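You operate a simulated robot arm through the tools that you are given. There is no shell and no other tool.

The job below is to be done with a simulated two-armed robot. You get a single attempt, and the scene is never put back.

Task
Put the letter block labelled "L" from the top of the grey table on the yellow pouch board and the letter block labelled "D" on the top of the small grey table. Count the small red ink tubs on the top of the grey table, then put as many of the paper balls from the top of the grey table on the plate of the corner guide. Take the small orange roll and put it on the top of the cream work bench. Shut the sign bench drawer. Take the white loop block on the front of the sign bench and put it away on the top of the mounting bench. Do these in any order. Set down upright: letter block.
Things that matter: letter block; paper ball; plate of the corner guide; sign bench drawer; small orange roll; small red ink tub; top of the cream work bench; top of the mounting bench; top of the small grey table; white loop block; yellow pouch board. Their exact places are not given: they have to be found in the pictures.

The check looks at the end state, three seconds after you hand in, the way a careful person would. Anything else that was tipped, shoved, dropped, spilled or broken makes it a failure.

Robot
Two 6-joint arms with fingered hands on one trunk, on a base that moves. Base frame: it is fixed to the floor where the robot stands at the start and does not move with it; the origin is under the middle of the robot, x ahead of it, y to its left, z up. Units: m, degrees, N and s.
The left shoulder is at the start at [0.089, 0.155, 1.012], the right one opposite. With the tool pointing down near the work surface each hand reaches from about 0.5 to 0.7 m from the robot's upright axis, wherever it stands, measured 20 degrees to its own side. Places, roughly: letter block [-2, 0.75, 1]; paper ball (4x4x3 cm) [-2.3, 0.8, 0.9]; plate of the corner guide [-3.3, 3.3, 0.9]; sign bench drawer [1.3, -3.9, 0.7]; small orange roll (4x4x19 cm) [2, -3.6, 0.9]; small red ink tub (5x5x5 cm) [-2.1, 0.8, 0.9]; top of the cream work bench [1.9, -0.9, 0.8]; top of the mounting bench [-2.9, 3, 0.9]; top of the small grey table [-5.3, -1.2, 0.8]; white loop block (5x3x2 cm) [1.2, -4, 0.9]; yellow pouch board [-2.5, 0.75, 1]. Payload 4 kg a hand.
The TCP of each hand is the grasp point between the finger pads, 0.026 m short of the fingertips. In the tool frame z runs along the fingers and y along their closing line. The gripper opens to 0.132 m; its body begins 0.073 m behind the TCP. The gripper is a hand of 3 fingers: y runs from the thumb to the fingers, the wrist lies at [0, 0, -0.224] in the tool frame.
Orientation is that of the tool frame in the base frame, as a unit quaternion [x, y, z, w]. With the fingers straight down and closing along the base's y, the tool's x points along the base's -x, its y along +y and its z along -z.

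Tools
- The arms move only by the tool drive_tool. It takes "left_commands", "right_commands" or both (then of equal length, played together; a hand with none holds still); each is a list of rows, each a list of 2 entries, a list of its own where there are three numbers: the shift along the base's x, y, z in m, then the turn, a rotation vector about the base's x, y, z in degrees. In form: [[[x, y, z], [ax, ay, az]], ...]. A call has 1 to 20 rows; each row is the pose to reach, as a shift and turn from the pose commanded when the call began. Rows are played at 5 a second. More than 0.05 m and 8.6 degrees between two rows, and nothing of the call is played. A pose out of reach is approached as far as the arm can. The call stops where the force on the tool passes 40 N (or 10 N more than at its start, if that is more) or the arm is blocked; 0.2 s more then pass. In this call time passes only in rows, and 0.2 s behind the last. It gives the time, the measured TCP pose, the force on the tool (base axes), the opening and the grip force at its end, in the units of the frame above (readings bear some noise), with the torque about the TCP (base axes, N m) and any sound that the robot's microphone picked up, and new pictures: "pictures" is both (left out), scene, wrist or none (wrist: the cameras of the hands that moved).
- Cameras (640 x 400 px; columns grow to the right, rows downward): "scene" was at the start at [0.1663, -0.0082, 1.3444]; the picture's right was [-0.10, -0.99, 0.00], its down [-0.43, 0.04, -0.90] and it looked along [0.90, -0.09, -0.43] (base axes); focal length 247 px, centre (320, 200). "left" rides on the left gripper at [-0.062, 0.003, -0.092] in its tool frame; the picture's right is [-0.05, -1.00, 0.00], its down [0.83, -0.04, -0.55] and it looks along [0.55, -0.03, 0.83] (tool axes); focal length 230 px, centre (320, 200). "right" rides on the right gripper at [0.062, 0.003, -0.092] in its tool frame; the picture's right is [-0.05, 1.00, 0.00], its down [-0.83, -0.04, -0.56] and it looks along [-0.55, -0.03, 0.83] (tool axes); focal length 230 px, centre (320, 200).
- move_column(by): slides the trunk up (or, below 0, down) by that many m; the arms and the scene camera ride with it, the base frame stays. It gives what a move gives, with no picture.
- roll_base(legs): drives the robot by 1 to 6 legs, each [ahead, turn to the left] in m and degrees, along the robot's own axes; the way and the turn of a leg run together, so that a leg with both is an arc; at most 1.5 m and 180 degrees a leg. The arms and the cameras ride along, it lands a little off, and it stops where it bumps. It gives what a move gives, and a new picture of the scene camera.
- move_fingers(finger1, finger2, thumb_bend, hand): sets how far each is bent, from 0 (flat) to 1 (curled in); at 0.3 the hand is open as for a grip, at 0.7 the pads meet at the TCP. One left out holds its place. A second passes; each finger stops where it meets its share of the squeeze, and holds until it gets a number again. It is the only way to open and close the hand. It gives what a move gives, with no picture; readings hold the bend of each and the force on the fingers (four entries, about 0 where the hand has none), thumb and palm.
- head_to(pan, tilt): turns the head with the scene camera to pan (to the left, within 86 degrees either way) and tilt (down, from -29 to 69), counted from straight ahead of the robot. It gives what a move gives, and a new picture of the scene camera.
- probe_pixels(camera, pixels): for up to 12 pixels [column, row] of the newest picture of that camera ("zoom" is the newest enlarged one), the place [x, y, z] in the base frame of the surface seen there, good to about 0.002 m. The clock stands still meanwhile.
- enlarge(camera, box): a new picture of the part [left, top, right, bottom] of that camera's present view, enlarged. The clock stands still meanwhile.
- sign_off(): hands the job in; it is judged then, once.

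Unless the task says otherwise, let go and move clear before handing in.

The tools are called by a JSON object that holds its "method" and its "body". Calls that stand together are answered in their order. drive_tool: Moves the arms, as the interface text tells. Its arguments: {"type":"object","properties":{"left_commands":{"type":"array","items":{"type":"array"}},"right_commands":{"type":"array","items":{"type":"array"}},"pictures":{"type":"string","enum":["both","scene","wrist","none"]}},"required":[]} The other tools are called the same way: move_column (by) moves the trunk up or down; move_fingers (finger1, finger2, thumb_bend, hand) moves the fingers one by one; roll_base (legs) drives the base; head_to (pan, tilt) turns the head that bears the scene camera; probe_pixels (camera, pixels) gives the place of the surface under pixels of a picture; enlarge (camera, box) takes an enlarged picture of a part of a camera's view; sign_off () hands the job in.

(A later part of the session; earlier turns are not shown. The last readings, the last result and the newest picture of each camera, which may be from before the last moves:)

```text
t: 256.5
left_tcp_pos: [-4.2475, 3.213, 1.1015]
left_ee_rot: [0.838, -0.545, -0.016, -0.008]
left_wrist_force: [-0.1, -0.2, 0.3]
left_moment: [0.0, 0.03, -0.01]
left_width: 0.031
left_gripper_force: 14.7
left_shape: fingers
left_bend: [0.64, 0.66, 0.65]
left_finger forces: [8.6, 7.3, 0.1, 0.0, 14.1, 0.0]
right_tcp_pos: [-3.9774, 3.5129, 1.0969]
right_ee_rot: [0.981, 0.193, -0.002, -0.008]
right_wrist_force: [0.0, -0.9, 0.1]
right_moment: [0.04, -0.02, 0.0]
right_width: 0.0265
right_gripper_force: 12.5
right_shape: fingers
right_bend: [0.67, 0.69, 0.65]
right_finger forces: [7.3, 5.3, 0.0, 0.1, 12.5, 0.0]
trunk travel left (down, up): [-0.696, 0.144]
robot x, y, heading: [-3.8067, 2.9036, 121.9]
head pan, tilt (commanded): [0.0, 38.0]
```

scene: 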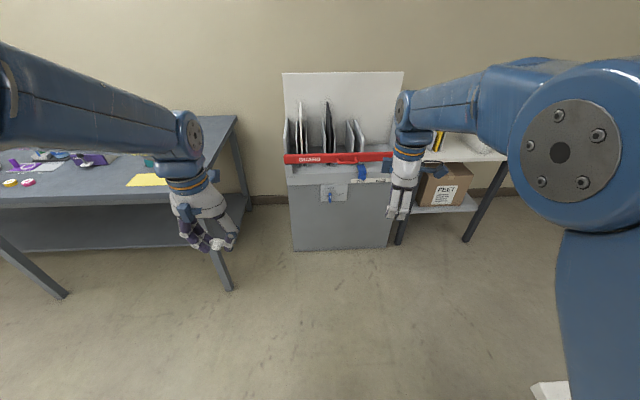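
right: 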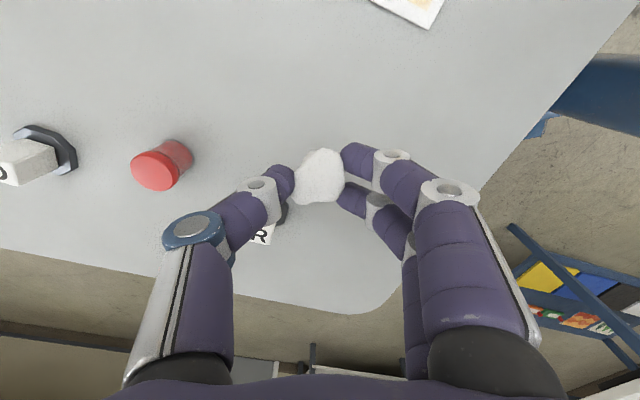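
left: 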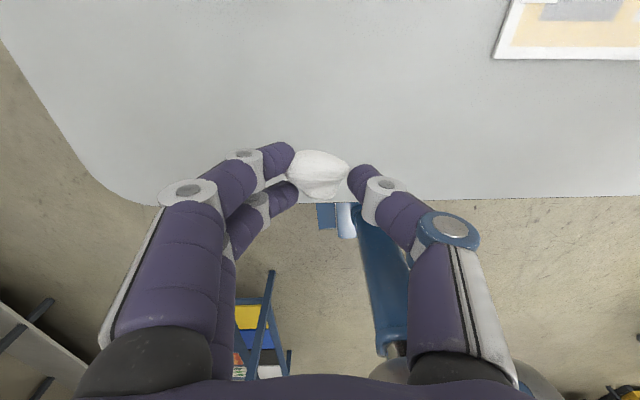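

I'm beside the bench's far part. I'll turn right to face the corner guide (heading ~34°) and look.

{"method": "roll_base", "body": {"legs": [[0, -30], [0, -30], [0, -28]]}}

{"method": "enlarge", "body": {"camera": "scene", "box": [150, 150, 500, 400]}}

```text
t: 261.6
left_tcp_pos: [-3.5165, 3.3383, 1.1086]
left_ee_rot: [-0.214, 0.976, 0.009, 0.025]
left_wrist_force: [0.6, 0.1, -0.1]
left_moment: [-0.03, 0.0, -0.01]
left_width: 0.0313
left_gripper_force: 14.6
left_shape: fingers
left_bend: [0.64, 0.67, 0.65]
left_finger forces: [8.4, 7.1, 0.0, 0.0, 13.6, 0.0]
right_tcp_pos: [-3.215, 3.0708, 1.1068]
right_ee_rot: [0.833, -0.553, 0.007, -0.016]
right_wrist_force: [0.0, -0.3, 0.1]
right_moment: [0.03, -0.02, -0.01]
right_width: 0.0258
right_gripper_force: 11.6
right_shape: fingers
right_bend: [0.67, 0.69, 0.66]
right_finger forces: [6.8, 5.1, 0.0, 0.1, 11.1, 0.0]
trunk travel left (down, up): [-0.696, 0.144]
robot x, y, heading: [-3.8129, 2.9085, 32.9]
head pan, tilt (commanded): [0.0, 38.0]
```

scene: 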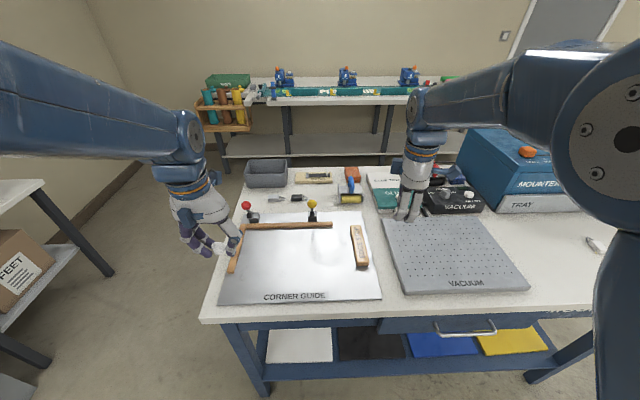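

```text
1.60 times, centred on (325, 275) of scene
```

zoom: 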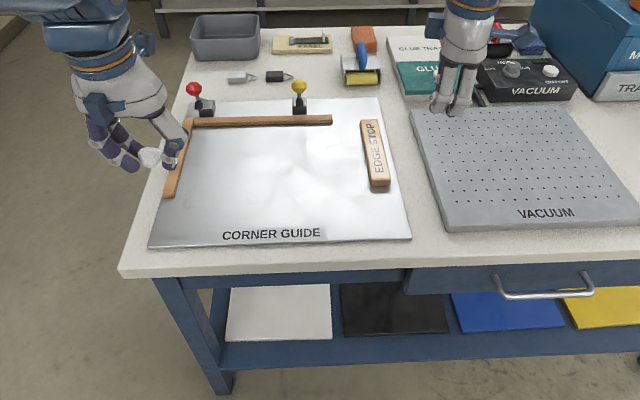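

The corner guide plate (labelled) has a free centre around pixel (300,255). I'll probe its extents.

{"method": "probe_pixels", "body": {"camera": "scene", "pixels": [[222, 302], [380, 297], [362, 215], [245, 225], [300, 255], [275, 265], [320, 250], [335, 275], [358, 260], [235, 265], [250, 295], [285, 225]]}}

```text
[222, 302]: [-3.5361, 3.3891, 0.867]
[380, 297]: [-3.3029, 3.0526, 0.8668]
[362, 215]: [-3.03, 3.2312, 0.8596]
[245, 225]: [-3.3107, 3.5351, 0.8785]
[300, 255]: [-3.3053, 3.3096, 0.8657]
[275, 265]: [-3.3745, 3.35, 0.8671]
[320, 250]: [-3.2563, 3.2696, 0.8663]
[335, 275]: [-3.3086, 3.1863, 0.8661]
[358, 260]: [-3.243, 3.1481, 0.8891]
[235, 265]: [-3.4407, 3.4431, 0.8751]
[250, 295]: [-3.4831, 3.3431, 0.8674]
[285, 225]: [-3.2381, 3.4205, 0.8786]
```

Plate top is z≈0.8665; free spots are around (-3.39,3.34) and (-3.30,3.22). I'll bring the left hand's ball over the first spot and down to ~1 cm above the plate.

{"method": "drive_tool", "body": {"left_commands": [[[0.04, 0, -0.02], [-0.4, 0.6, 0]], [[0.085, 0.001, -0.05], [-0.8, 1.3, 0]], [[0.1265, 0.002, -0.085], [-1.2, 1.9, 0]], [[0.1265, 0.002, -0.125], [-1.62, 2.58, 0]], [[0.1265, 0.002, -0.165], [-1.62, 2.58, 0]], [[0.1265, 0.002, -0.19], [-1.62, 2.58, 0]]], "pictures": "both"}}

```text
refused: row 2 steps farther than a row can; nothing moved
```

{"method": "drive_tool", "body": {"left_commands": [[[0.04, 0, -0.02], [-0.4, 0.6, 0]], [[0.08, 0.001, -0.04], [-0.8, 1.3, 0]], [[0.115, 0.002, -0.07], [-1.2, 1.9, 0]], [[0.1265, 0.002, -0.11], [-1.62, 2.58, 0]], [[0.1265, 0.002, -0.15], [-1.62, 2.58, 0]], [[0.1265, 0.002, -0.185], [-1.62, 2.58, 0]]], "pictures": "both"}}

```text
t: 263.0
left_tcp_pos: [-3.4059, 3.3295, 0.9322]
left_ee_rot: [-0.216, 0.976, 0.006, 0.007]
left_wrist_force: [0.5, -0.2, 0.1]
left_moment: [0.0, 0.01, -0.02]
left_width: 0.0311
left_gripper_force: 15.1
left_shape: fingers
left_bend: [0.64, 0.67, 0.65]
left_finger forces: [8.7, 7.3, 0.0, 0.1, 14.1, 0.1]
right_tcp_pos: [-3.2312, 3.0602, 1.1171]
right_ee_rot: [0.833, -0.552, 0.011, -0.023]
right_wrist_force: [0.5, -0.6, 0.5]
right_moment: [0.02, 0.03, 0.04]
right_width: 0.0259
right_gripper_force: 11.4
right_shape: fingers
right_bend: [0.68, 0.69, 0.66]
right_finger forces: [7.0, 5.3, 0.0, 0.0, 10.9, 0.1]
trunk travel left (down, up): [-0.696, 0.144]
robot x, y, heading: [-3.8128, 2.9127, 32.5]
head pan, tilt (commanded): [0.0, 38.0]
```

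scene: 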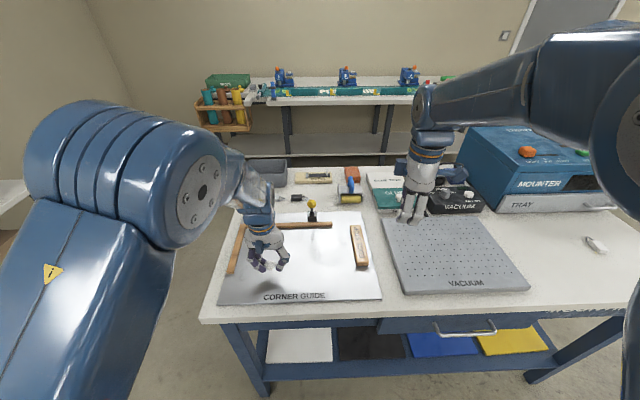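
left: 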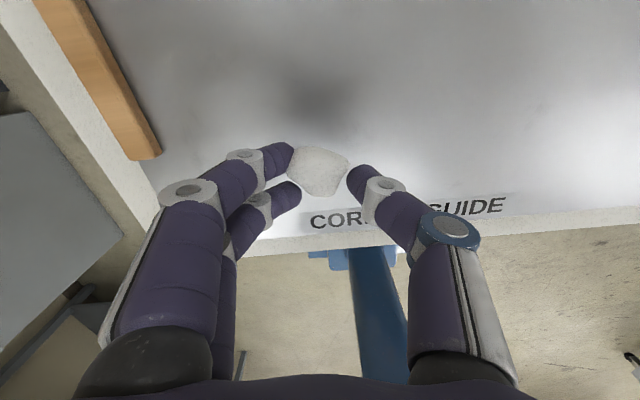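

Over the plate. Move 3 cm further in and lower to near contact.

{"method": "drive_tool", "body": {"left_commands": [[[0.013, 0.008, -0.008], [-0.3, 0.4, 0]], [[0.025, 0.016, -0.016], [-0.6, 0.9, 0]], [[0.025, 0.016, -0.023], [-0.6, 0.9, 0]], [[0.025, 0.016, -0.027], [-0.6, 0.9, 0]]], "pictures": "wrist"}}

```text
t: 264.0
left_tcp_pos: [-3.3801, 3.3461, 0.906]
left_ee_rot: [-0.215, 0.977, 0.001, -0.001]
left_wrist_force: [0.4, 0.4, 0.0]
left_moment: [-0.02, 0.02, 0.0]
left_width: 0.031
left_gripper_force: 14.7
left_shape: fingers
left_bend: [0.64, 0.67, 0.65]
left_finger forces: [8.7, 7.4, 0.1, 0.0, 14.0, 0.1]
right_tcp_pos: [-3.2283, 3.0599, 1.1181]
right_ee_rot: [0.833, -0.552, 0.012, -0.024]
right_wrist_force: [-0.9, 0.3, 0.0]
right_moment: [0.03, -0.01, 0.02]
right_width: 0.0259
right_gripper_force: 11.7
right_shape: fingers
right_bend: [0.68, 0.69, 0.66]
right_finger forces: [7.0, 5.2, 0.0, 0.1, 10.9, 0.1]
trunk travel left (down, up): [-0.696, 0.144]
robot x, y, heading: [-3.8148, 2.9143, 32.7]
head pan, tilt (commanded): [0.0, 38.0]
```

left: 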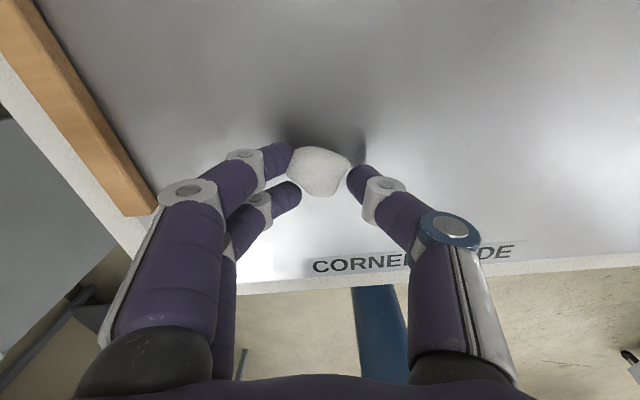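

About 4 mm above the plate. Lower 2 mm, release slightly, then open and lift.

{"method": "drive_tool", "body": {"left_commands": [[[0, 0, -0.0025], [0, 0, 0]]], "pictures": "none"}}

{"method": "move_fingers", "body": {"hand": "left", "finger1": 0.57, "finger2": 0.59, "thumb_bend": 0.58}}

{"method": "drive_tool", "body": {"left_commands": [[[0, 0, 0.01], [0, 0, 0]], [[0, 0, 0.03], [0, 0, 0]], [[0, 0, 0.06], [0, 0, 0]]], "pictures": "wrist"}}

```text
t: 264.4
left_tcp_pos: [-3.3822, 3.3469, 0.904]
left_ee_rot: [-0.216, 0.976, 0.0, -0.001]
left_wrist_force: [0.3, 0.2, -0.7]
left_moment: [0.0, 0.02, 0.01]
left_width: 0.0312
left_gripper_force: 14.6
left_shape: fingers
left_bend: [0.64, 0.67, 0.65]
left_finger forces: [8.7, 7.3, 0.0, 0.1, 14.0, 0.0]
right_tcp_pos: [-3.2295, 3.061, 1.1169]
right_ee_rot: [0.833, -0.553, 0.012, -0.024]
right_wrist_force: [0.1, 0.3, -0.6]
right_moment: [0.02, -0.04, 0.02]
right_width: 0.0262
right_gripper_force: 12.1
right_shape: fingers
right_bend: [0.68, 0.69, 0.66]
right_finger forces: [7.1, 5.1, 0.1, 0.1, 10.8, 0.0]
trunk travel left (down, up): [-0.696, 0.144]
robot x, y, heading: [-3.8112, 2.9093, 32.7]
head pan, tilt (commanded): [0.0, 38.0]
```

```text
t: 265.4
left_tcp_pos: [-3.3812, 3.3468, 0.904]
left_ee_rot: [-0.216, 0.976, 0.001, 0.0]
left_wrist_force: [0.0, 0.2, -0.4]
left_moment: [0.02, -0.08, 0.03]
left_width: 0.0453
left_gripper_force: 0.1
left_shape: fingers
left_bend: [0.56, 0.59, 0.57]
left_finger forces: [0.0, 0.1, 0.0, 0.0, 0.0, 0.1]
right_tcp_pos: [-3.2292, 3.0597, 1.1175]
right_ee_rot: [0.833, -0.553, 0.012, -0.024]
right_wrist_force: [-0.2, 0.1, 0.0]
right_moment: [0.0, -0.02, -0.03]
right_width: 0.0257
right_gripper_force: 11.7
right_shape: fingers
right_bend: [0.68, 0.69, 0.66]
right_finger forces: [7.1, 5.2, 0.0, 0.0, 10.9, 0.0]
trunk travel left (down, up): [-0.696, 0.144]
robot x, y, heading: [-3.8138, 2.9117, 32.7]
head pan, tilt (commanded): [0.0, 38.0]
```

```text
t: 266.2
left_tcp_pos: [-3.3827, 3.3462, 0.9653]
left_ee_rot: [-0.216, 0.976, 0.001, -0.001]
left_wrist_force: [0.3, 0.7, -0.4]
left_moment: [0.0, -0.02, -0.01]
left_width: 0.0457
left_gripper_force: 0.1
left_shape: fingers
left_bend: [0.56, 0.59, 0.57]
left_finger forces: [0.0, 0.1, 0.0, 0.0, 0.0, 0.0]
right_tcp_pos: [-3.2298, 3.0587, 1.119]
right_ee_rot: [0.833, -0.552, 0.012, -0.025]
right_wrist_force: [1.3, -0.3, -0.2]
right_moment: [-0.01, -0.02, -0.01]
right_width: 0.0257
right_gripper_force: 11.8
right_shape: fingers
right_bend: [0.68, 0.69, 0.66]
right_finger forces: [7.0, 5.2, 0.1, 0.1, 10.9, 0.1]
trunk travel left (down, up): [-0.696, 0.144]
robot x, y, heading: [-3.8118, 2.9135, 32.3]
head pan, tilt (commanded): [0.0, 38.0]
```

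left: 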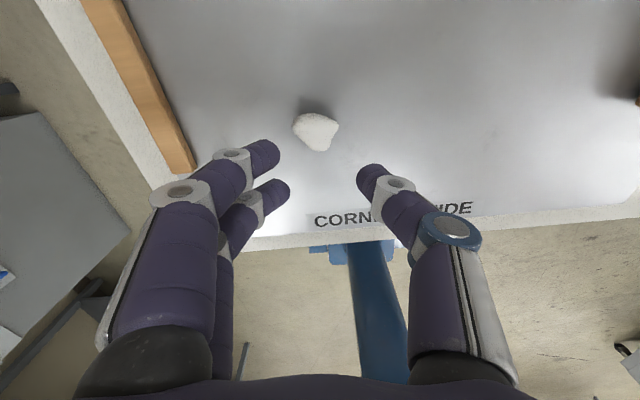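

Ball 2 lies on the plate. I'll raise the left hand and turn left 17° so the right hand's ball comes over the plate.

{"method": "drive_tool", "body": {"left_commands": [[[0, 0, 0.04], [0, 0, 0]], [[0, 0, 0.08], [0, 0, 0]], [[0, 0, 0.12], [0, 0, 0]]], "pictures": "none"}}

{"method": "roll_base", "body": {"legs": [[0, 17]]}}

```text
t: 267.0
left_tcp_pos: [-3.3793, 3.3465, 1.0831]
left_ee_rot: [-0.215, 0.977, -0.001, -0.001]
left_wrist_force: [-1.7, 1.0, 0.2]
left_moment: [0.03, 0.0, -0.03]
left_width: 0.0457
left_gripper_force: 0.1
left_shape: fingers
left_bend: [0.56, 0.59, 0.57]
left_finger forces: [0.0, 0.1, 0.0, 0.0, 0.0, 0.0]
right_tcp_pos: [-3.229, 3.0599, 1.1179]
right_ee_rot: [0.833, -0.552, 0.012, -0.024]
right_wrist_force: [-0.1, 0.2, 0.1]
right_moment: [-0.02, -0.01, 0.0]
right_width: 0.0257
right_gripper_force: 11.2
right_shape: fingers
right_bend: [0.68, 0.69, 0.66]
right_finger forces: [7.1, 5.2, 0.0, 0.0, 10.9, 0.0]
trunk travel left (down, up): [-0.696, 0.144]
robot x, y, heading: [-3.8135, 2.9104, 32.7]
head pan, tilt (commanded): [0.0, 38.0]
```

```text
t: 268.4
left_tcp_pos: [-3.5272, 3.454, 1.0837]
left_ee_rot: [-0.358, 0.934, 0.0, -0.001]
left_wrist_force: [0.2, -0.3, -0.4]
left_moment: [-0.02, 0.02, 0.0]
left_width: 0.0459
left_gripper_force: 0.2
left_shape: fingers
left_bend: [0.56, 0.59, 0.57]
left_finger forces: [0.0, 0.0, 0.0, 0.1, 0.0, 0.1]
right_tcp_pos: [-3.2986, 3.2247, 1.1184]
right_ee_rot: [0.906, -0.423, 0.008, -0.025]
right_wrist_force: [1.1, 0.1, -0.2]
right_moment: [0.01, 0.02, -0.01]
right_width: 0.0257
right_gripper_force: 11.0
right_shape: fingers
right_bend: [0.68, 0.69, 0.66]
right_finger forces: [6.8, 5.0, 0.0, 0.1, 10.2, 0.1]
trunk travel left (down, up): [-0.696, 0.144]
robot x, y, heading: [-3.8124, 2.9073, 50.0]
head pan, tilt (commanded): [0.0, 38.0]
```

scene: 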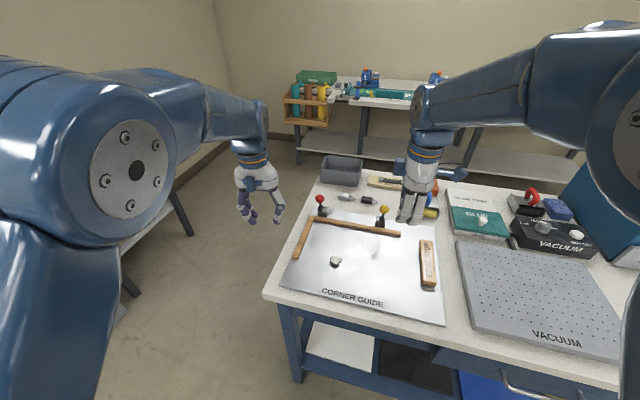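

The right hand is right above its spot. I'll level and lower it to about 3 cm above the plate.

{"method": "drive_tool", "body": {"right_commands": [[[-0.001, -0.001, -0.045], [-0.5, 0.5, 0]], [[-0.002, -0.002, -0.09], [-1.1, 1.0, 0]], [[-0.004, -0.003, -0.135], [-1.6, 1.5, 0]], [[-0.006, -0.004, -0.175], [-2.2, 2.05, 0]]], "pictures": "both"}}

```text
t: 269.4
left_tcp_pos: [-3.5374, 3.4407, 1.0929]
left_ee_rot: [-0.359, 0.933, 0.005, 0.007]
left_wrist_force: [0.0, 0.7, -0.6]
left_moment: [0.0, 0.0, 0.03]
left_width: 0.0459
left_gripper_force: 0.0
left_shape: fingers
left_bend: [0.56, 0.59, 0.57]
left_finger forces: [0.0, 0.0, 0.0, 0.0, 0.1, 0.1]
right_tcp_pos: [-3.3171, 3.2055, 0.951]
right_ee_rot: [0.906, -0.424, 0.003, -0.008]
right_wrist_force: [0.4, -0.6, -0.2]
right_moment: [-0.02, 0.03, -0.01]
right_width: 0.0245
right_gripper_force: 10.8
right_shape: fingers
right_bend: [0.68, 0.69, 0.66]
right_finger forces: [6.4, 4.6, 0.0, 0.0, 10.3, 0.0]
trunk travel left (down, up): [-0.696, 0.144]
robot x, y, heading: [-3.8104, 2.9106, 49.7]
head pan, tilt (commanded): [0.0, 38.0]
```

scene: 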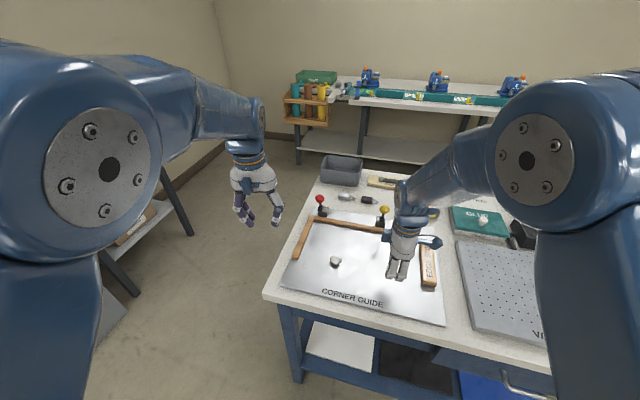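
right: 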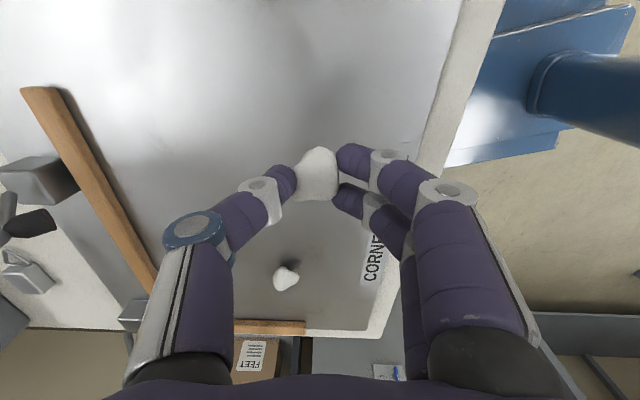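

Good position; move 2.5 cm further in and lower to near contact.

{"method": "drive_tool", "body": {"right_commands": [[[0.01, 0.007, -0.012], [-0.3, 0.2, 0]], [[0.02, 0.014, -0.025], [-0.6, 0.5, 0]], [[0.02, 0.014, -0.038], [-0.6, 0.5, 0]], [[0.02, 0.014, -0.0455], [-0.6, 0.5, 0]]], "pictures": "wrist"}}

```text
t: 270.4
left_tcp_pos: [-3.538, 3.4399, 1.0933]
left_ee_rot: [-0.359, 0.933, 0.005, 0.007]
left_wrist_force: [-0.3, -0.6, 0.3]
left_moment: [-0.02, 0.0, 0.0]
left_width: 0.0458
left_gripper_force: 0.1
left_shape: fingers
left_bend: [0.56, 0.59, 0.57]
left_finger forces: [0.0, 0.1, 0.0, 0.0, 0.0, 0.0]
right_tcp_pos: [-3.2978, 3.2197, 0.9075]
right_ee_rot: [0.906, -0.423, 0.001, -0.002]
right_wrist_force: [-0.4, 0.1, -0.5]
right_moment: [0.03, -0.02, -0.01]
right_width: 0.0245
right_gripper_force: 11.2
right_shape: fingers
right_bend: [0.68, 0.69, 0.66]
right_finger forces: [6.6, 4.7, 0.0, 0.1, 10.2, 0.0]
trunk travel left (down, up): [-0.696, 0.144]
robot x, y, heading: [-3.8087, 2.9099, 49.9]
head pan, tilt (commanded): [0.0, 38.0]
```

right: 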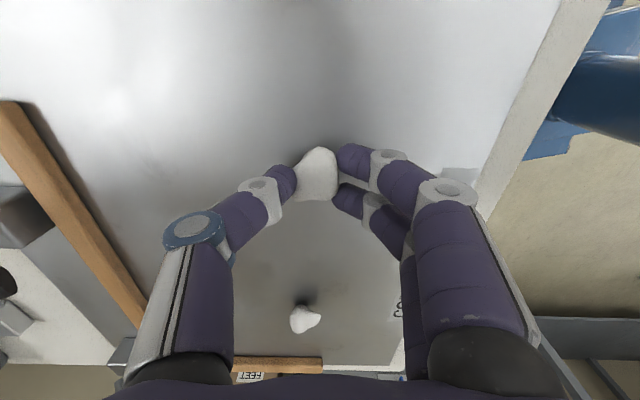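

{"method": "drive_tool", "body": {"right_commands": [[[0, 0, -0.0025], [0, 0, 0]]], "pictures": "none"}}

{"method": "move_fingers", "body": {"hand": "right", "finger1": 0.6, "finger2": 0.6, "thumb_bend": 0.58}}

{"method": "drive_tool", "body": {"right_commands": [[[0, 0, 0.01], [0, 0, 0]], [[0, 0, 0.03], [0, 0, 0]], [[0, 0, 0.07], [0, 0, 0]], [[0, 0, 0.11], [0, 0, 0]], [[0, 0, 0.15], [0, 0, 0]]], "pictures": "both"}}

```text
t: 270.8
left_tcp_pos: [-3.5398, 3.4389, 1.0934]
left_ee_rot: [-0.358, 0.934, 0.005, 0.007]
left_wrist_force: [-0.8, 0.6, 0.0]
left_moment: [-0.04, 0.0, -0.04]
left_width: 0.046
left_gripper_force: 0.1
left_shape: fingers
left_bend: [0.56, 0.59, 0.57]
left_finger forces: [0.0, 0.1, 0.0, 0.0, 0.0, 0.1]
right_tcp_pos: [-3.2987, 3.219, 0.9046]
right_ee_rot: [0.906, -0.422, 0.001, -0.003]
right_wrist_force: [1.3, 0.7, 4.3]
right_moment: [0.02, -0.11, 0.0]
right_width: 0.0242
right_gripper_force: 12.6
right_shape: fingers
right_bend: [0.68, 0.69, 0.66]
right_finger forces: [7.1, 4.8, 0.1, 0.1, 13.3, 0.0]
trunk travel left (down, up): [-0.696, 0.144]
robot x, y, heading: [-3.8086, 2.9096, 49.8]
head pan, tilt (commanded): [0.0, 38.0]
```

```text
t: 271.8
left_tcp_pos: [-3.5384, 3.4401, 1.0935]
left_ee_rot: [-0.359, 0.933, 0.004, 0.007]
left_wrist_force: [0.1, 0.4, 0.4]
left_moment: [0.01, 0.01, 0.0]
left_width: 0.0459
left_gripper_force: 0.2
left_shape: fingers
left_bend: [0.56, 0.59, 0.57]
left_finger forces: [0.0, 0.0, 0.0, 0.0, 0.0, 0.0]
right_tcp_pos: [-3.2979, 3.219, 0.9045]
right_ee_rot: [0.907, -0.422, 0.001, -0.002]
right_wrist_force: [0.3, 0.6, -0.1]
right_moment: [0.0, -0.04, 0.0]
right_width: 0.0389
right_gripper_force: 0.0
right_shape: fingers
right_bend: [0.6, 0.6, 0.57]
right_finger forces: [0.0, 0.0, 0.1, 0.0, 0.0, 0.1]
trunk travel left (down, up): [-0.696, 0.144]
robot x, y, heading: [-3.8122, 2.9127, 50.1]
head pan, tilt (commanded): [0.0, 38.0]
```

```text
t: 273.0
left_tcp_pos: [-3.5379, 3.4398, 1.0947]
left_ee_rot: [-0.359, 0.933, 0.005, 0.008]
left_wrist_force: [0.4, 0.0, -0.2]
left_moment: [-0.01, 0.01, 0.04]
left_width: 0.0457
left_gripper_force: 0.0
left_shape: fingers
left_bend: [0.56, 0.59, 0.57]
left_finger forces: [0.1, 0.1, 0.0, 0.1, 0.0, 0.0]
right_tcp_pos: [-3.2976, 3.2213, 1.0538]
right_ee_rot: [0.906, -0.423, 0.001, -0.002]
right_wrist_force: [-0.1, 0.2, -0.9]
right_moment: [0.01, -0.02, -0.04]
right_width: 0.0395
right_gripper_force: 0.1
right_shape: fingers
right_bend: [0.6, 0.6, 0.57]
right_finger forces: [0.1, 0.0, 0.0, 0.0, 0.0, 0.0]
trunk travel left (down, up): [-0.696, 0.144]
robot x, y, heading: [-3.8107, 2.9121, 49.8]
head pan, tilt (commanded): [0.0, 38.0]
```

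scene: 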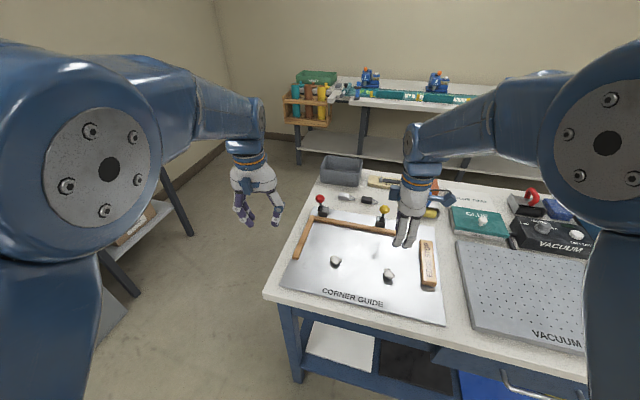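
right: 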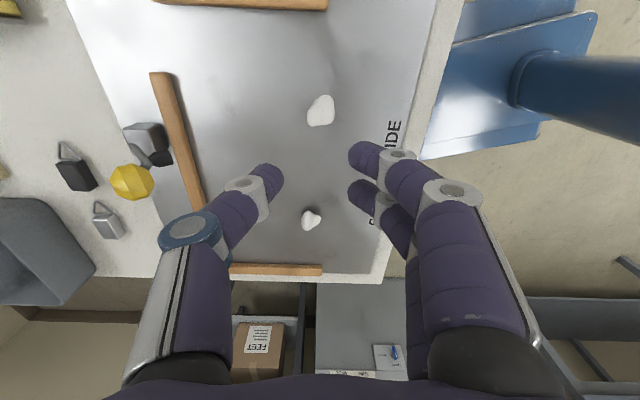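

Both balls rest on the corner-guide plate (pixels 336,261 and 389,276). Next the D block: I'll go around to the grey table's other side. First turn right and drive back down the corridor.

{"method": "roll_base", "body": {"legs": [[0, -37], [0, -37], [0, -36]]}}

{"method": "roll_base", "body": {"legs": [[0.67, 0], [0.66, 0]]}}

```text
t: 279.0
left_tcp_pos: [-3.4046, 2.4744, 1.0939]
left_ee_rot: [0.557, 0.831, -0.002, 0.007]
left_wrist_force: [-0.5, -0.5, -0.4]
left_moment: [-0.02, 0.0, -0.01]
left_width: 0.0459
left_gripper_force: 0.0
left_shape: fingers
left_bend: [0.56, 0.59, 0.57]
left_finger forces: [0.0, 0.0, 0.0, 0.0, 0.0, 0.1]
right_tcp_pos: [-3.6926, 2.3214, 1.0534]
right_ee_rot: [-0.175, 0.985, -0.002, 0.001]
right_wrist_force: [-0.3, -0.3, 0.0]
right_moment: [-0.01, -0.03, -0.03]
right_width: 0.0392
right_gripper_force: 0.1
right_shape: fingers
right_bend: [0.6, 0.6, 0.57]
right_finger forces: [0.0, 0.0, 0.1, 0.1, 0.0, 0.0]
trunk travel left (down, up): [-0.696, 0.144]
robot x, y, heading: [-3.7973, 2.9223, -59.7]
head pan, tilt (commanded): [0.0, 38.0]
```

scene: 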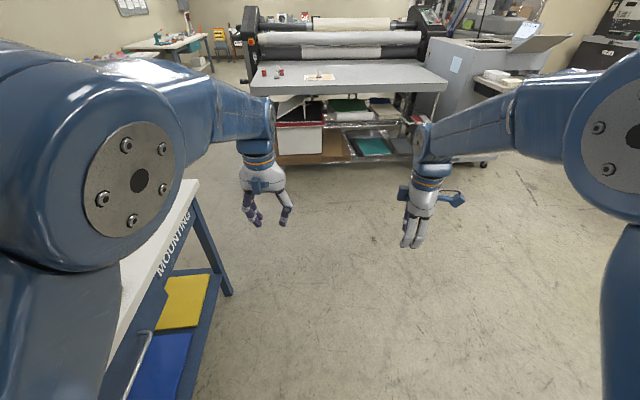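

```text
t: 285.9
left_tcp_pos: [-2.7359, 1.3443, 1.103]
left_ee_rot: [0.554, 0.832, -0.007, 0.016]
left_wrist_force: [-0.1, 0.0, 0.2]
left_moment: [0.01, 0.0, 0.0]
left_width: 0.0461
left_gripper_force: 0.0
left_shape: fingers
left_bend: [0.56, 0.59, 0.57]
left_finger forces: [0.0, 0.1, 0.1, 0.0, 0.0, 0.0]
right_tcp_pos: [-3.022, 1.1892, 1.0621]
right_ee_rot: [-0.177, 0.984, -0.011, 0.004]
right_wrist_force: [0.1, 0.5, -0.2]
right_moment: [-0.05, -0.04, 0.04]
right_width: 0.0398
right_gripper_force: 0.1
right_shape: fingers
right_bend: [0.6, 0.6, 0.57]
right_finger forces: [0.0, 0.0, 0.0, 0.0, 0.0, 0.0]
trunk travel left (down, up): [-0.696, 0.144]
robot x, y, heading: [-3.1191, 1.769, -59.7]
head pan, tilt (commanded): [0.0, 38.0]
```

scene: 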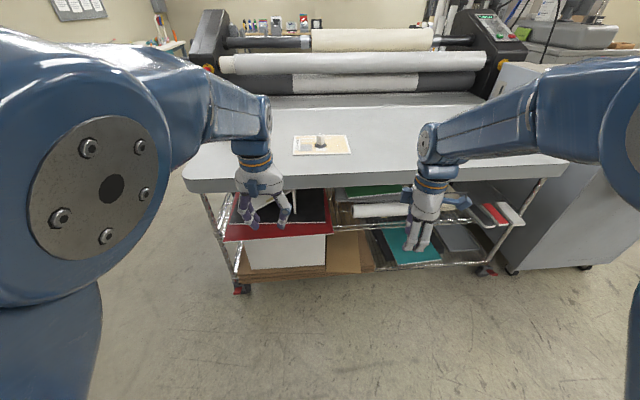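

L stands on the board (pixel 320,143). Continue: turn left and drive east along the corridor, then to the point beyond the table's corner.

{"method": "roll_base", "body": {"legs": [[0, 31], [0, 31], [0.61, 0], [0.61, 0], [0, -24], [0.75, 0]]}}

```text
t: 300.6
left_tcp_pos: [-0.6743, 1.4336, 1.1128]
left_ee_rot: [0.255, 0.967, -0.001, 0.026]
left_wrist_force: [-0.3, 0.6, 0.0]
left_moment: [0.0, 0.01, 0.02]
left_width: 0.0463
left_gripper_force: 0.0
left_shape: fingers
left_bend: [0.56, 0.59, 0.57]
left_finger forces: [0.1, 0.1, 0.1, 0.0, 0.0, 0.1]
right_tcp_pos: [-0.8087, 1.1373, 1.0715]
right_ee_rot: [-0.485, 0.874, -0.016, 0.013]
right_wrist_force: [0.7, -0.3, 0.6]
right_moment: [0.0, -0.05, 0.01]
right_width: 0.0396
right_gripper_force: 0.0
right_shape: fingers
right_bend: [0.6, 0.6, 0.57]
right_finger forces: [0.0, 0.0, 0.1, 0.0, 0.1, 0.1]
trunk travel left (down, up): [-0.696, 0.144]
robot x, y, heading: [-1.2226, 1.5253, -21.9]
head pan, tilt (commanded): [0.0, 38.0]
```

scene: 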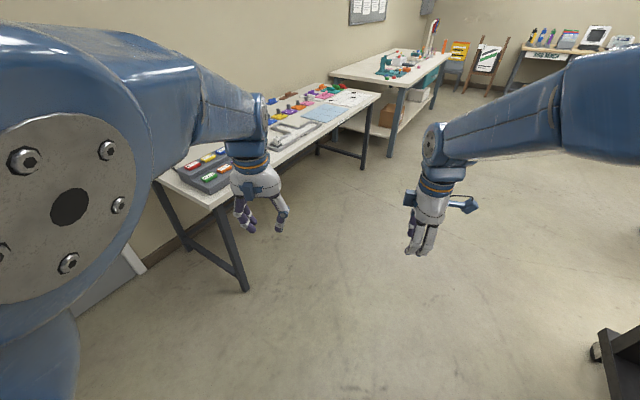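

Now turn right ~123° to face the grey table's short side (heading ≈215°).

{"method": "roll_base", "body": {"legs": [[0, -31], [0, -31], [0, -31], [0, -30]]}}

```text
t: 307.4
left_tcp_pos: [-1.5946, 1.1381, 1.1248]
left_ee_rot: [0.973, 0.229, -0.036, 0.005]
left_wrist_force: [-0.5, 0.3, -0.2]
left_moment: [-0.01, 0.0, 0.01]
left_width: 0.0465
left_gripper_force: 0.0
left_shape: fingers
left_bend: [0.56, 0.59, 0.57]
left_finger forces: [0.0, 0.0, 0.1, 0.0, 0.0, 0.0]
right_tcp_pos: [-1.7681, 1.4205, 1.0825]
right_ee_rot: [0.548, 0.836, -0.028, -0.012]
right_wrist_force: [0.1, 0.8, 0.9]
right_moment: [0.04, 0.02, 0.0]
right_width: 0.0395
right_gripper_force: 0.0
right_shape: fingers
right_bend: [0.6, 0.6, 0.57]
right_finger forces: [0.1, 0.0, 0.0, 0.0, 0.0, 0.1]
trunk travel left (down, up): [-0.696, 0.144]
robot x, y, heading: [-1.2147, 1.5192, -146.7]
head pan, tilt (commanded): [0.0, 38.0]
```

scene: 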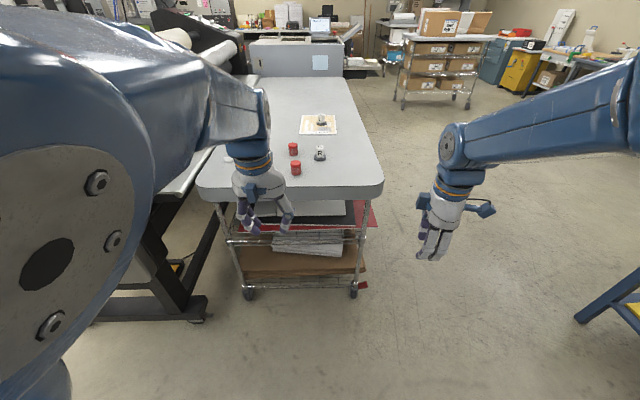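

I'm facing the short end; D is hidden behind my left hand. I'll drive forward 0.5 m, then look again.

{"method": "roll_base", "body": {"legs": [[0.25, 0], [0.25, 0]]}}

```text
t: 310.6
left_tcp_pos: [-1.9981, 0.8725, 1.1273]
left_ee_rot: [0.972, 0.232, -0.038, -0.009]
left_wrist_force: [-0.5, -0.8, -0.6]
left_moment: [0.02, -0.01, -0.02]
left_width: 0.0461
left_gripper_force: 0.1
left_shape: fingers
left_bend: [0.56, 0.59, 0.57]
left_finger forces: [0.0, 0.1, 0.1, 0.0, 0.0, 0.0]
right_tcp_pos: [-2.1698, 1.1571, 1.0867]
right_ee_rot: [0.55, 0.835, -0.032, -0.014]
right_wrist_force: [0.0, -0.7, 0.2]
right_moment: [0.0, -0.04, -0.03]
right_width: 0.0397
right_gripper_force: 0.0
right_shape: fingers
right_bend: [0.6, 0.6, 0.57]
right_finger forces: [0.0, 0.1, 0.0, 0.0, 0.1, 0.0]
trunk travel left (down, up): [-0.696, 0.144]
robot x, y, heading: [-1.6289, 1.2423, -146.5]
head pan, tilt (commanded): [0.0, 38.0]
```

scene: 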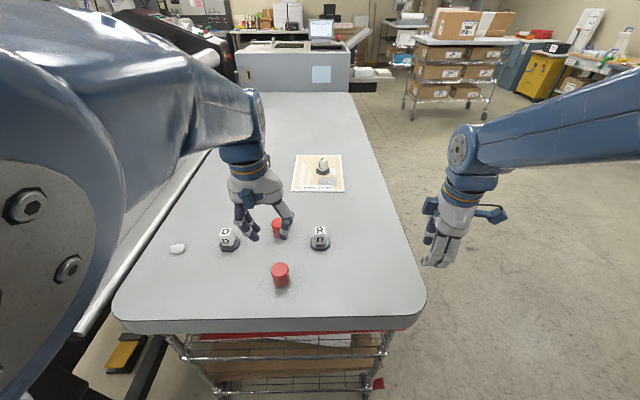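

D is at pixel (228,237). Zoom for its geometry.

{"method": "enlarge", "body": {"camera": "scene", "box": [160, 200, 340, 300]}}

{"method": "enlarge", "body": {"camera": "scene", "box": [195, 215, 255, 260]}}

```text
3.56 times, centred on (250, 250) of scene
```

zoom: 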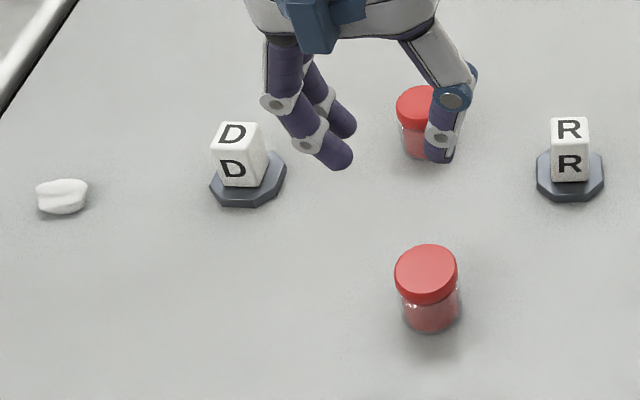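

```text
8.89 times, centred on (225, 238) of scene
```

zoom: 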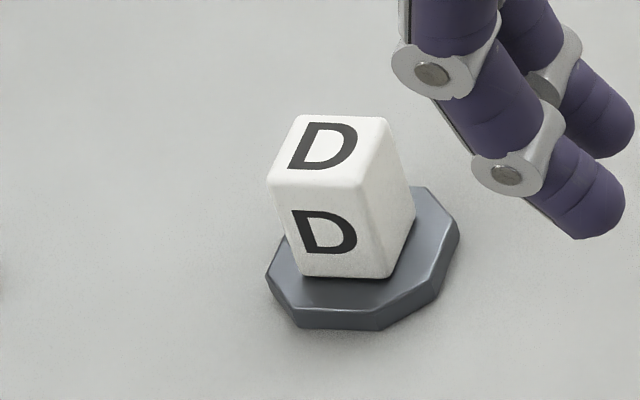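

{"method": "probe_pixels", "body": {"camera": "zoom", "pixels": [[300, 122], [380, 124], [355, 178], [275, 178], [328, 148], [390, 268], [305, 268], [400, 200], [320, 235], [380, 320], [445, 220], [275, 290]]}}

```text
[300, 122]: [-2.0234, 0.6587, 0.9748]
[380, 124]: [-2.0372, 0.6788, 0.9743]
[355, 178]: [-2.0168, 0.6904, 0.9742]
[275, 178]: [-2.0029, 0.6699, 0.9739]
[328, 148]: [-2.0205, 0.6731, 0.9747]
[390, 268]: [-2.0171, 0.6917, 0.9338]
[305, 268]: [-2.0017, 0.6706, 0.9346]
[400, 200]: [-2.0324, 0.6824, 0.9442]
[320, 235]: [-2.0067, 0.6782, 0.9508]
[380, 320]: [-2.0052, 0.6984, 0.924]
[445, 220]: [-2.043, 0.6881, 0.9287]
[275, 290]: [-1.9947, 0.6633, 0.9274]
```

D: top centre (-2.020,0.6745,0.9745), face normal azimuth ≈ -58°. I'll open the left hand to 0.08 m and bring it above D with small tilt/yaw corrections.

{"method": "move_fingers", "body": {"hand": "left", "finger1": 0.46, "finger2": 0.46, "thumb_bend": 0.46}}

{"method": "drive_tool", "body": {"left_commands": [[[-0.0044, -0.0396, -0.01], [0, -0.9, 1]], [[-0.0088, -0.0792, -0.02], [0, -1.8, 2]], [[-0.0132, -0.1188, -0.035], [0, -2.7, 3]], [[-0.0176, -0.1584, -0.05], [0, -3.6, 4]], [[-0.022, -0.198, -0.07], [0, -4.5, 5]]], "pictures": "both"}}

```text
t: 311.9
left_tcp_pos: [-1.9557, 0.8965, 1.0923]
left_ee_rot: [0.969, 0.241, 0.005, -0.056]
left_wrist_force: [-0.3, -0.4, 1.5]
left_moment: [-0.03, 0.03, 0.0]
left_width: 0.0813
left_gripper_force: 0.0
left_shape: fingers
left_bend: [0.46, 0.46, 0.46]
left_finger forces: [0.1, 0.0, 0.0, 0.0, 0.0, 0.0]
right_tcp_pos: [-2.1294, 1.1832, 1.0816]
right_ee_rot: [0.55, 0.835, -0.02, -0.01]
right_wrist_force: [0.6, 0.0, -0.4]
right_moment: [-0.05, -0.03, -0.01]
right_width: 0.0396
right_gripper_force: 0.1
right_shape: fingers
right_bend: [0.6, 0.6, 0.57]
right_finger forces: [0.0, 0.1, 0.1, 0.0, 0.1, 0.0]
trunk travel left (down, up): [-0.696, 0.144]
robot x, y, heading: [-1.6283, 1.2449, -146.5]
head pan, tilt (commanded): [0.0, 38.0]
stopped (left hand): the arm was blocked; the commanded pose is now the measured one
```

```text
t: 313.1
left_tcp_pos: [-1.9829, 0.6953, 1.0484]
left_ee_rot: [0.96, 0.279, 0.011, -0.019]
left_wrist_force: [-0.1, -0.8, -0.8]
left_moment: [0.0, -0.03, 0.02]
left_width: 0.0814
left_gripper_force: 0.1
left_shape: fingers
left_bend: [0.46, 0.46, 0.46]
left_finger forces: [0.0, 0.0, 0.0, 0.0, 0.0, 0.0]
right_tcp_pos: [-2.1307, 1.1806, 1.0821]
right_ee_rot: [0.549, 0.835, -0.02, -0.01]
right_wrist_force: [0.8, -0.3, 0.5]
right_moment: [-0.03, -0.01, -0.01]
right_width: 0.0398
right_gripper_force: 0.0
right_shape: fingers
right_bend: [0.6, 0.6, 0.57]
right_finger forces: [0.0, 0.0, 0.0, 0.0, 0.1, 0.1]
trunk travel left (down, up): [-0.696, 0.144]
robot x, y, heading: [-1.6305, 1.2438, -146.9]
head pan, tilt (commanded): [0.0, 38.0]
```

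scene: 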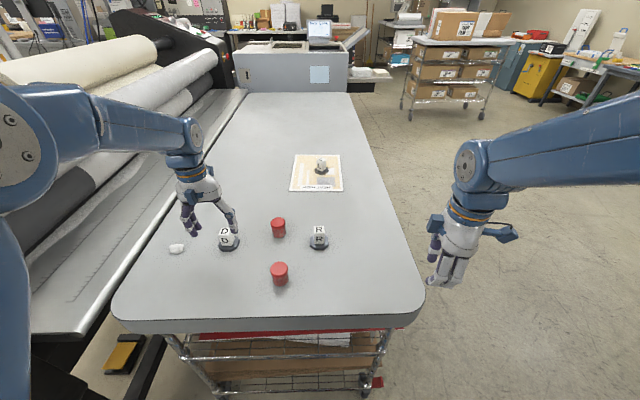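
left: 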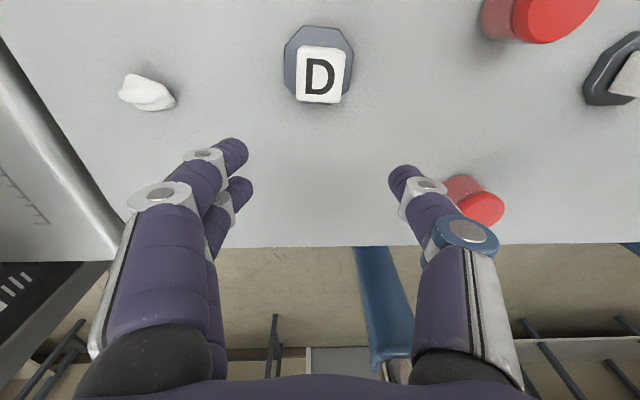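

The left hand is near D with good yaw (D aligned to image axes at (320,75)), short by ~4 cm. I'll move above it, then verify before descending.

{"method": "drive_tool", "body": {"left_commands": [[[-0.0186, -0.0104, -0.005], [-1.2, 0.3, 0]], [[-0.0372, -0.0208, -0.01], [-2.44, 0.6, 0]], [[-0.0372, -0.0208, -0.025], [-2.44, 0.6, 0]]], "pictures": "wrist"}}

```text
t: 313.9
left_tcp_pos: [-2.0169, 0.6755, 1.0245]
left_ee_rot: [0.96, 0.279, -0.003, 0.001]
left_wrist_force: [0.5, 0.7, 0.8]
left_moment: [0.01, 0.02, -0.01]
left_width: 0.0813
left_gripper_force: 0.2
left_shape: fingers
left_bend: [0.46, 0.46, 0.46]
left_finger forces: [0.0, 0.0, 0.0, 0.0, 0.0, 0.0]
right_tcp_pos: [-2.1302, 1.1843, 1.0821]
right_ee_rot: [0.55, 0.835, -0.022, -0.009]
right_wrist_force: [0.3, -0.2, 1.1]
right_moment: [-0.03, 0.01, 0.02]
right_width: 0.0401
right_gripper_force: 0.2
right_shape: fingers
right_bend: [0.6, 0.6, 0.57]
right_finger forces: [0.0, 0.1, 0.1, 0.0, 0.0, 0.0]
trunk travel left (down, up): [-0.696, 0.144]
robot x, y, heading: [-1.6288, 1.2428, -146.8]
head pan, tilt (commanded): [0.0, 38.0]
```

left: 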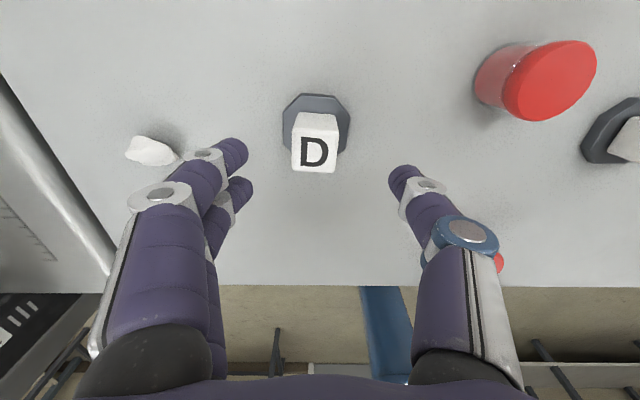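

Close to centred. Descend to grasp height.

{"method": "drive_tool", "body": {"left_commands": [[[-0.004, -0.0035, -0.02], [0, 0, 0]], [[-0.004, -0.0035, -0.042], [0, 0, 0]], [[-0.004, -0.0035, -0.061], [0, 0, 0]]], "pictures": "both"}}

```text
t: 314.6
left_tcp_pos: [-2.0225, 0.6723, 0.9603]
left_ee_rot: [0.961, 0.278, 0.0, 0.001]
left_wrist_force: [0.3, -0.2, 0.1]
left_moment: [-0.03, 0.02, 0.0]
left_width: 0.0811
left_gripper_force: 0.1
left_shape: fingers
left_bend: [0.46, 0.46, 0.46]
left_finger forces: [0.0, 0.0, 0.0, 0.0, 0.0, 0.0]
right_tcp_pos: [-2.1309, 1.1833, 1.0818]
right_ee_rot: [0.549, 0.835, -0.022, -0.01]
right_wrist_force: [0.8, 0.2, -0.7]
right_moment: [0.01, 0.01, 0.0]
right_width: 0.0398
right_gripper_force: 0.2
right_shape: fingers
right_bend: [0.6, 0.6, 0.57]
right_finger forces: [0.0, 0.0, 0.0, 0.0, 0.0, 0.0]
trunk travel left (down, up): [-0.696, 0.144]
robot x, y, heading: [-1.6267, 1.2413, -146.9]
head pan, tilt (commanded): [0.0, 38.0]
```

scene: 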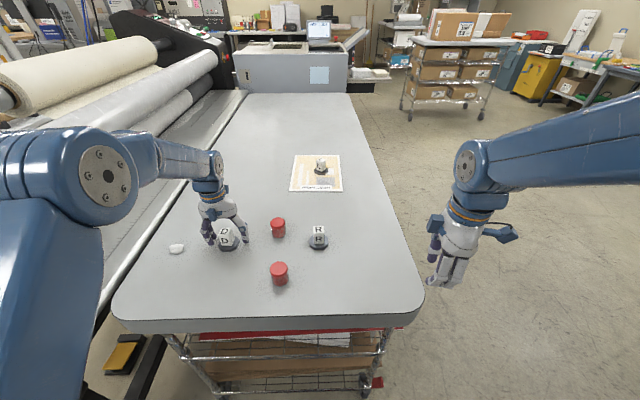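
left: 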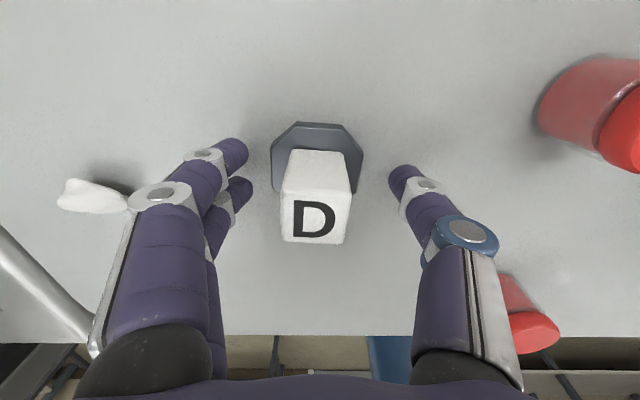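

Aligned. Raise 3 mm (same height as with L), then close and lift.

{"method": "drive_tool", "body": {"left_commands": [[[0.001, 0.0005, 0.003], [0, 0, 0]]], "pictures": "none"}}

{"method": "move_fingers", "body": {"hand": "left", "finger1": 0.72, "finger2": 0.72, "thumb_bend": 0.72}}

{"method": "drive_tool", "body": {"left_commands": [[[0, 0, 0.01], [0, 0, 0]], [[0, 0, 0.03], [0, 0, 0]], [[0, 0, 0.06], [0, 0, 0]], [[0, 0, 0.09], [0, 0, 0]], [[0, 0, 0.12], [0, 0, 0]]], "pictures": "both"}}

```text
t: 315.1
left_tcp_pos: [-2.0203, 0.6733, 0.9656]
left_ee_rot: [0.96, 0.28, -0.003, 0.001]
left_wrist_force: [0.0, -0.5, -0.5]
left_moment: [0.01, -0.01, 0.01]
left_width: 0.0811
left_gripper_force: 0.1
left_shape: fingers
left_bend: [0.46, 0.46, 0.46]
left_finger forces: [0.1, 0.0, 0.0, 0.1, 0.1, 0.0]
right_tcp_pos: [-2.1295, 1.1833, 1.0826]
right_ee_rot: [0.549, 0.835, -0.021, -0.009]
right_wrist_force: [0.3, -0.4, -0.1]
right_moment: [0.04, -0.03, 0.0]
right_width: 0.0396
right_gripper_force: 0.1
right_shape: fingers
right_bend: [0.6, 0.6, 0.57]
right_finger forces: [0.0, 0.0, 0.0, 0.1, 0.0, 0.0]
trunk travel left (down, up): [-0.696, 0.144]
robot x, y, heading: [-1.6287, 1.2419, -146.6]
head pan, tilt (commanded): [0.0, 38.0]
```

```text
t: 316.1
left_tcp_pos: [-2.0223, 0.6741, 0.9652]
left_ee_rot: [0.96, 0.279, -0.001, 0.001]
left_wrist_force: [0.8, 0.0, 0.0]
left_moment: [0.0, 0.0, -0.01]
left_width: 0.028
left_gripper_force: 14.4
left_shape: fingers
left_bend: [0.64, 0.63, 0.65]
left_finger forces: [6.9, 7.0, 0.1, 0.1, 14.2, 0.0]
right_tcp_pos: [-2.1299, 1.1826, 1.0822]
right_ee_rot: [0.55, 0.835, -0.021, -0.01]
right_wrist_force: [0.4, -0.3, 0.6]
right_moment: [0.03, 0.02, 0.03]
right_width: 0.0398
right_gripper_force: 0.1
right_shape: fingers
right_bend: [0.6, 0.6, 0.57]
right_finger forces: [0.0, 0.0, 0.1, 0.0, 0.1, 0.0]
trunk travel left (down, up): [-0.696, 0.144]
robot x, y, heading: [-1.6269, 1.2427, -146.8]
head pan, tilt (commanded): [0.0, 38.0]
```

```text
t: 317.2
left_tcp_pos: [-2.0212, 0.6743, 1.0866]
left_ee_rot: [0.961, 0.278, -0.001, 0.0]
left_wrist_force: [-0.1, 0.6, -4.2]
left_moment: [-0.01, 0.0, -0.02]
left_width: 0.0279
left_gripper_force: 13.8
left_shape: fingers
left_bend: [0.64, 0.64, 0.65]
left_finger forces: [7.1, 7.0, 0.1, 0.0, 14.2, 0.1]
right_tcp_pos: [-2.1299, 1.1834, 1.0831]
right_ee_rot: [0.55, 0.835, -0.021, -0.01]
right_wrist_force: [-0.2, 0.0, 0.2]
right_moment: [-0.01, 0.01, 0.04]
right_width: 0.0396
right_gripper_force: 0.0
right_shape: fingers
right_bend: [0.6, 0.6, 0.57]
right_finger forces: [0.0, 0.0, 0.0, 0.0, 0.0, 0.1]
trunk travel left (down, up): [-0.696, 0.144]
robot x, y, heading: [-1.6266, 1.2428, -146.8]
head pan, tilt (commanded): [0.0, 38.0]
```

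scene: 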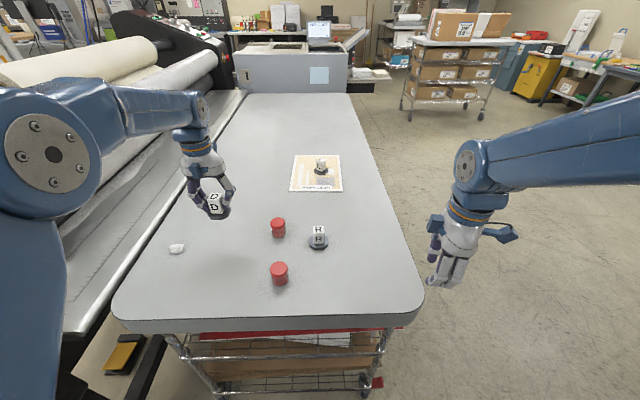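
left: 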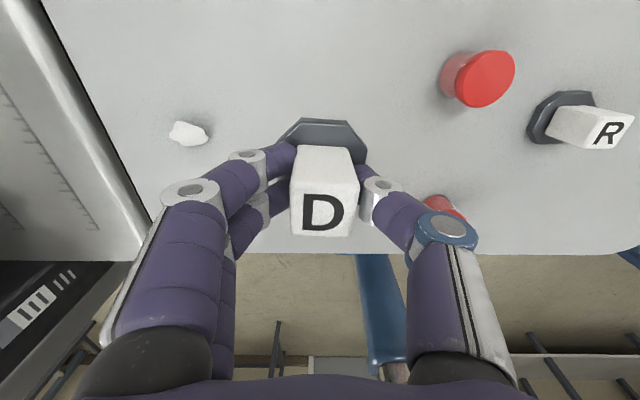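

D is held firmly and upright. I'll back away from the table, then go round through the corridor toward the small grey table in the west.

{"method": "roll_base", "body": {"legs": [[-0.25, 0], [-0.25, 0]]}}

```text
t: 318.2
left_tcp_pos: [-1.9876, 0.6951, 1.0905]
left_ee_rot: [0.961, 0.278, -0.004, 0.002]
left_wrist_force: [0.1, -0.1, -4.8]
left_moment: [0.01, -0.02, 0.0]
left_width: 0.0283
left_gripper_force: 14.7
left_shape: fingers
left_bend: [0.65, 0.65, 0.65]
left_finger forces: [7.3, 7.0, 0.1, 0.0, 14.4, 0.0]
right_tcp_pos: [-2.0904, 1.2072, 1.0647]
right_ee_rot: [0.55, 0.835, 0.001, 0.0]
right_wrist_force: [0.0, 0.0, -0.9]
right_moment: [-0.01, -0.01, -0.02]
right_width: 0.0397
right_gripper_force: 0.1
right_shape: fingers
right_bend: [0.6, 0.6, 0.57]
right_finger forces: [0.0, 0.0, 0.0, 0.0, 0.1, 0.1]
trunk travel left (down, up): [-0.696, 0.144]
robot x, y, heading: [-1.6029, 1.2592, -146.7]
head pan, tilt (commanded): [0.0, 38.0]
stopped in leg 1: the robot was blocked; the commanded pose is now the measured one
```

scene: 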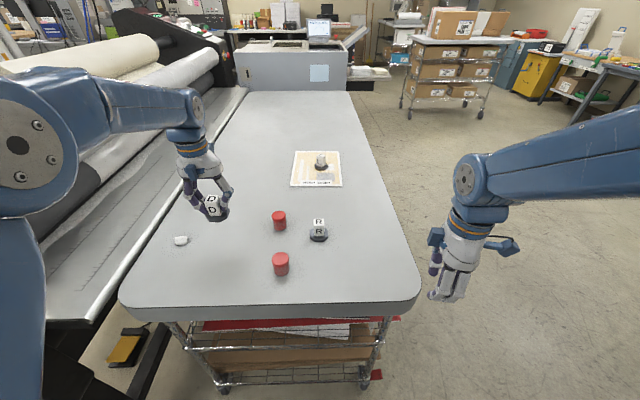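

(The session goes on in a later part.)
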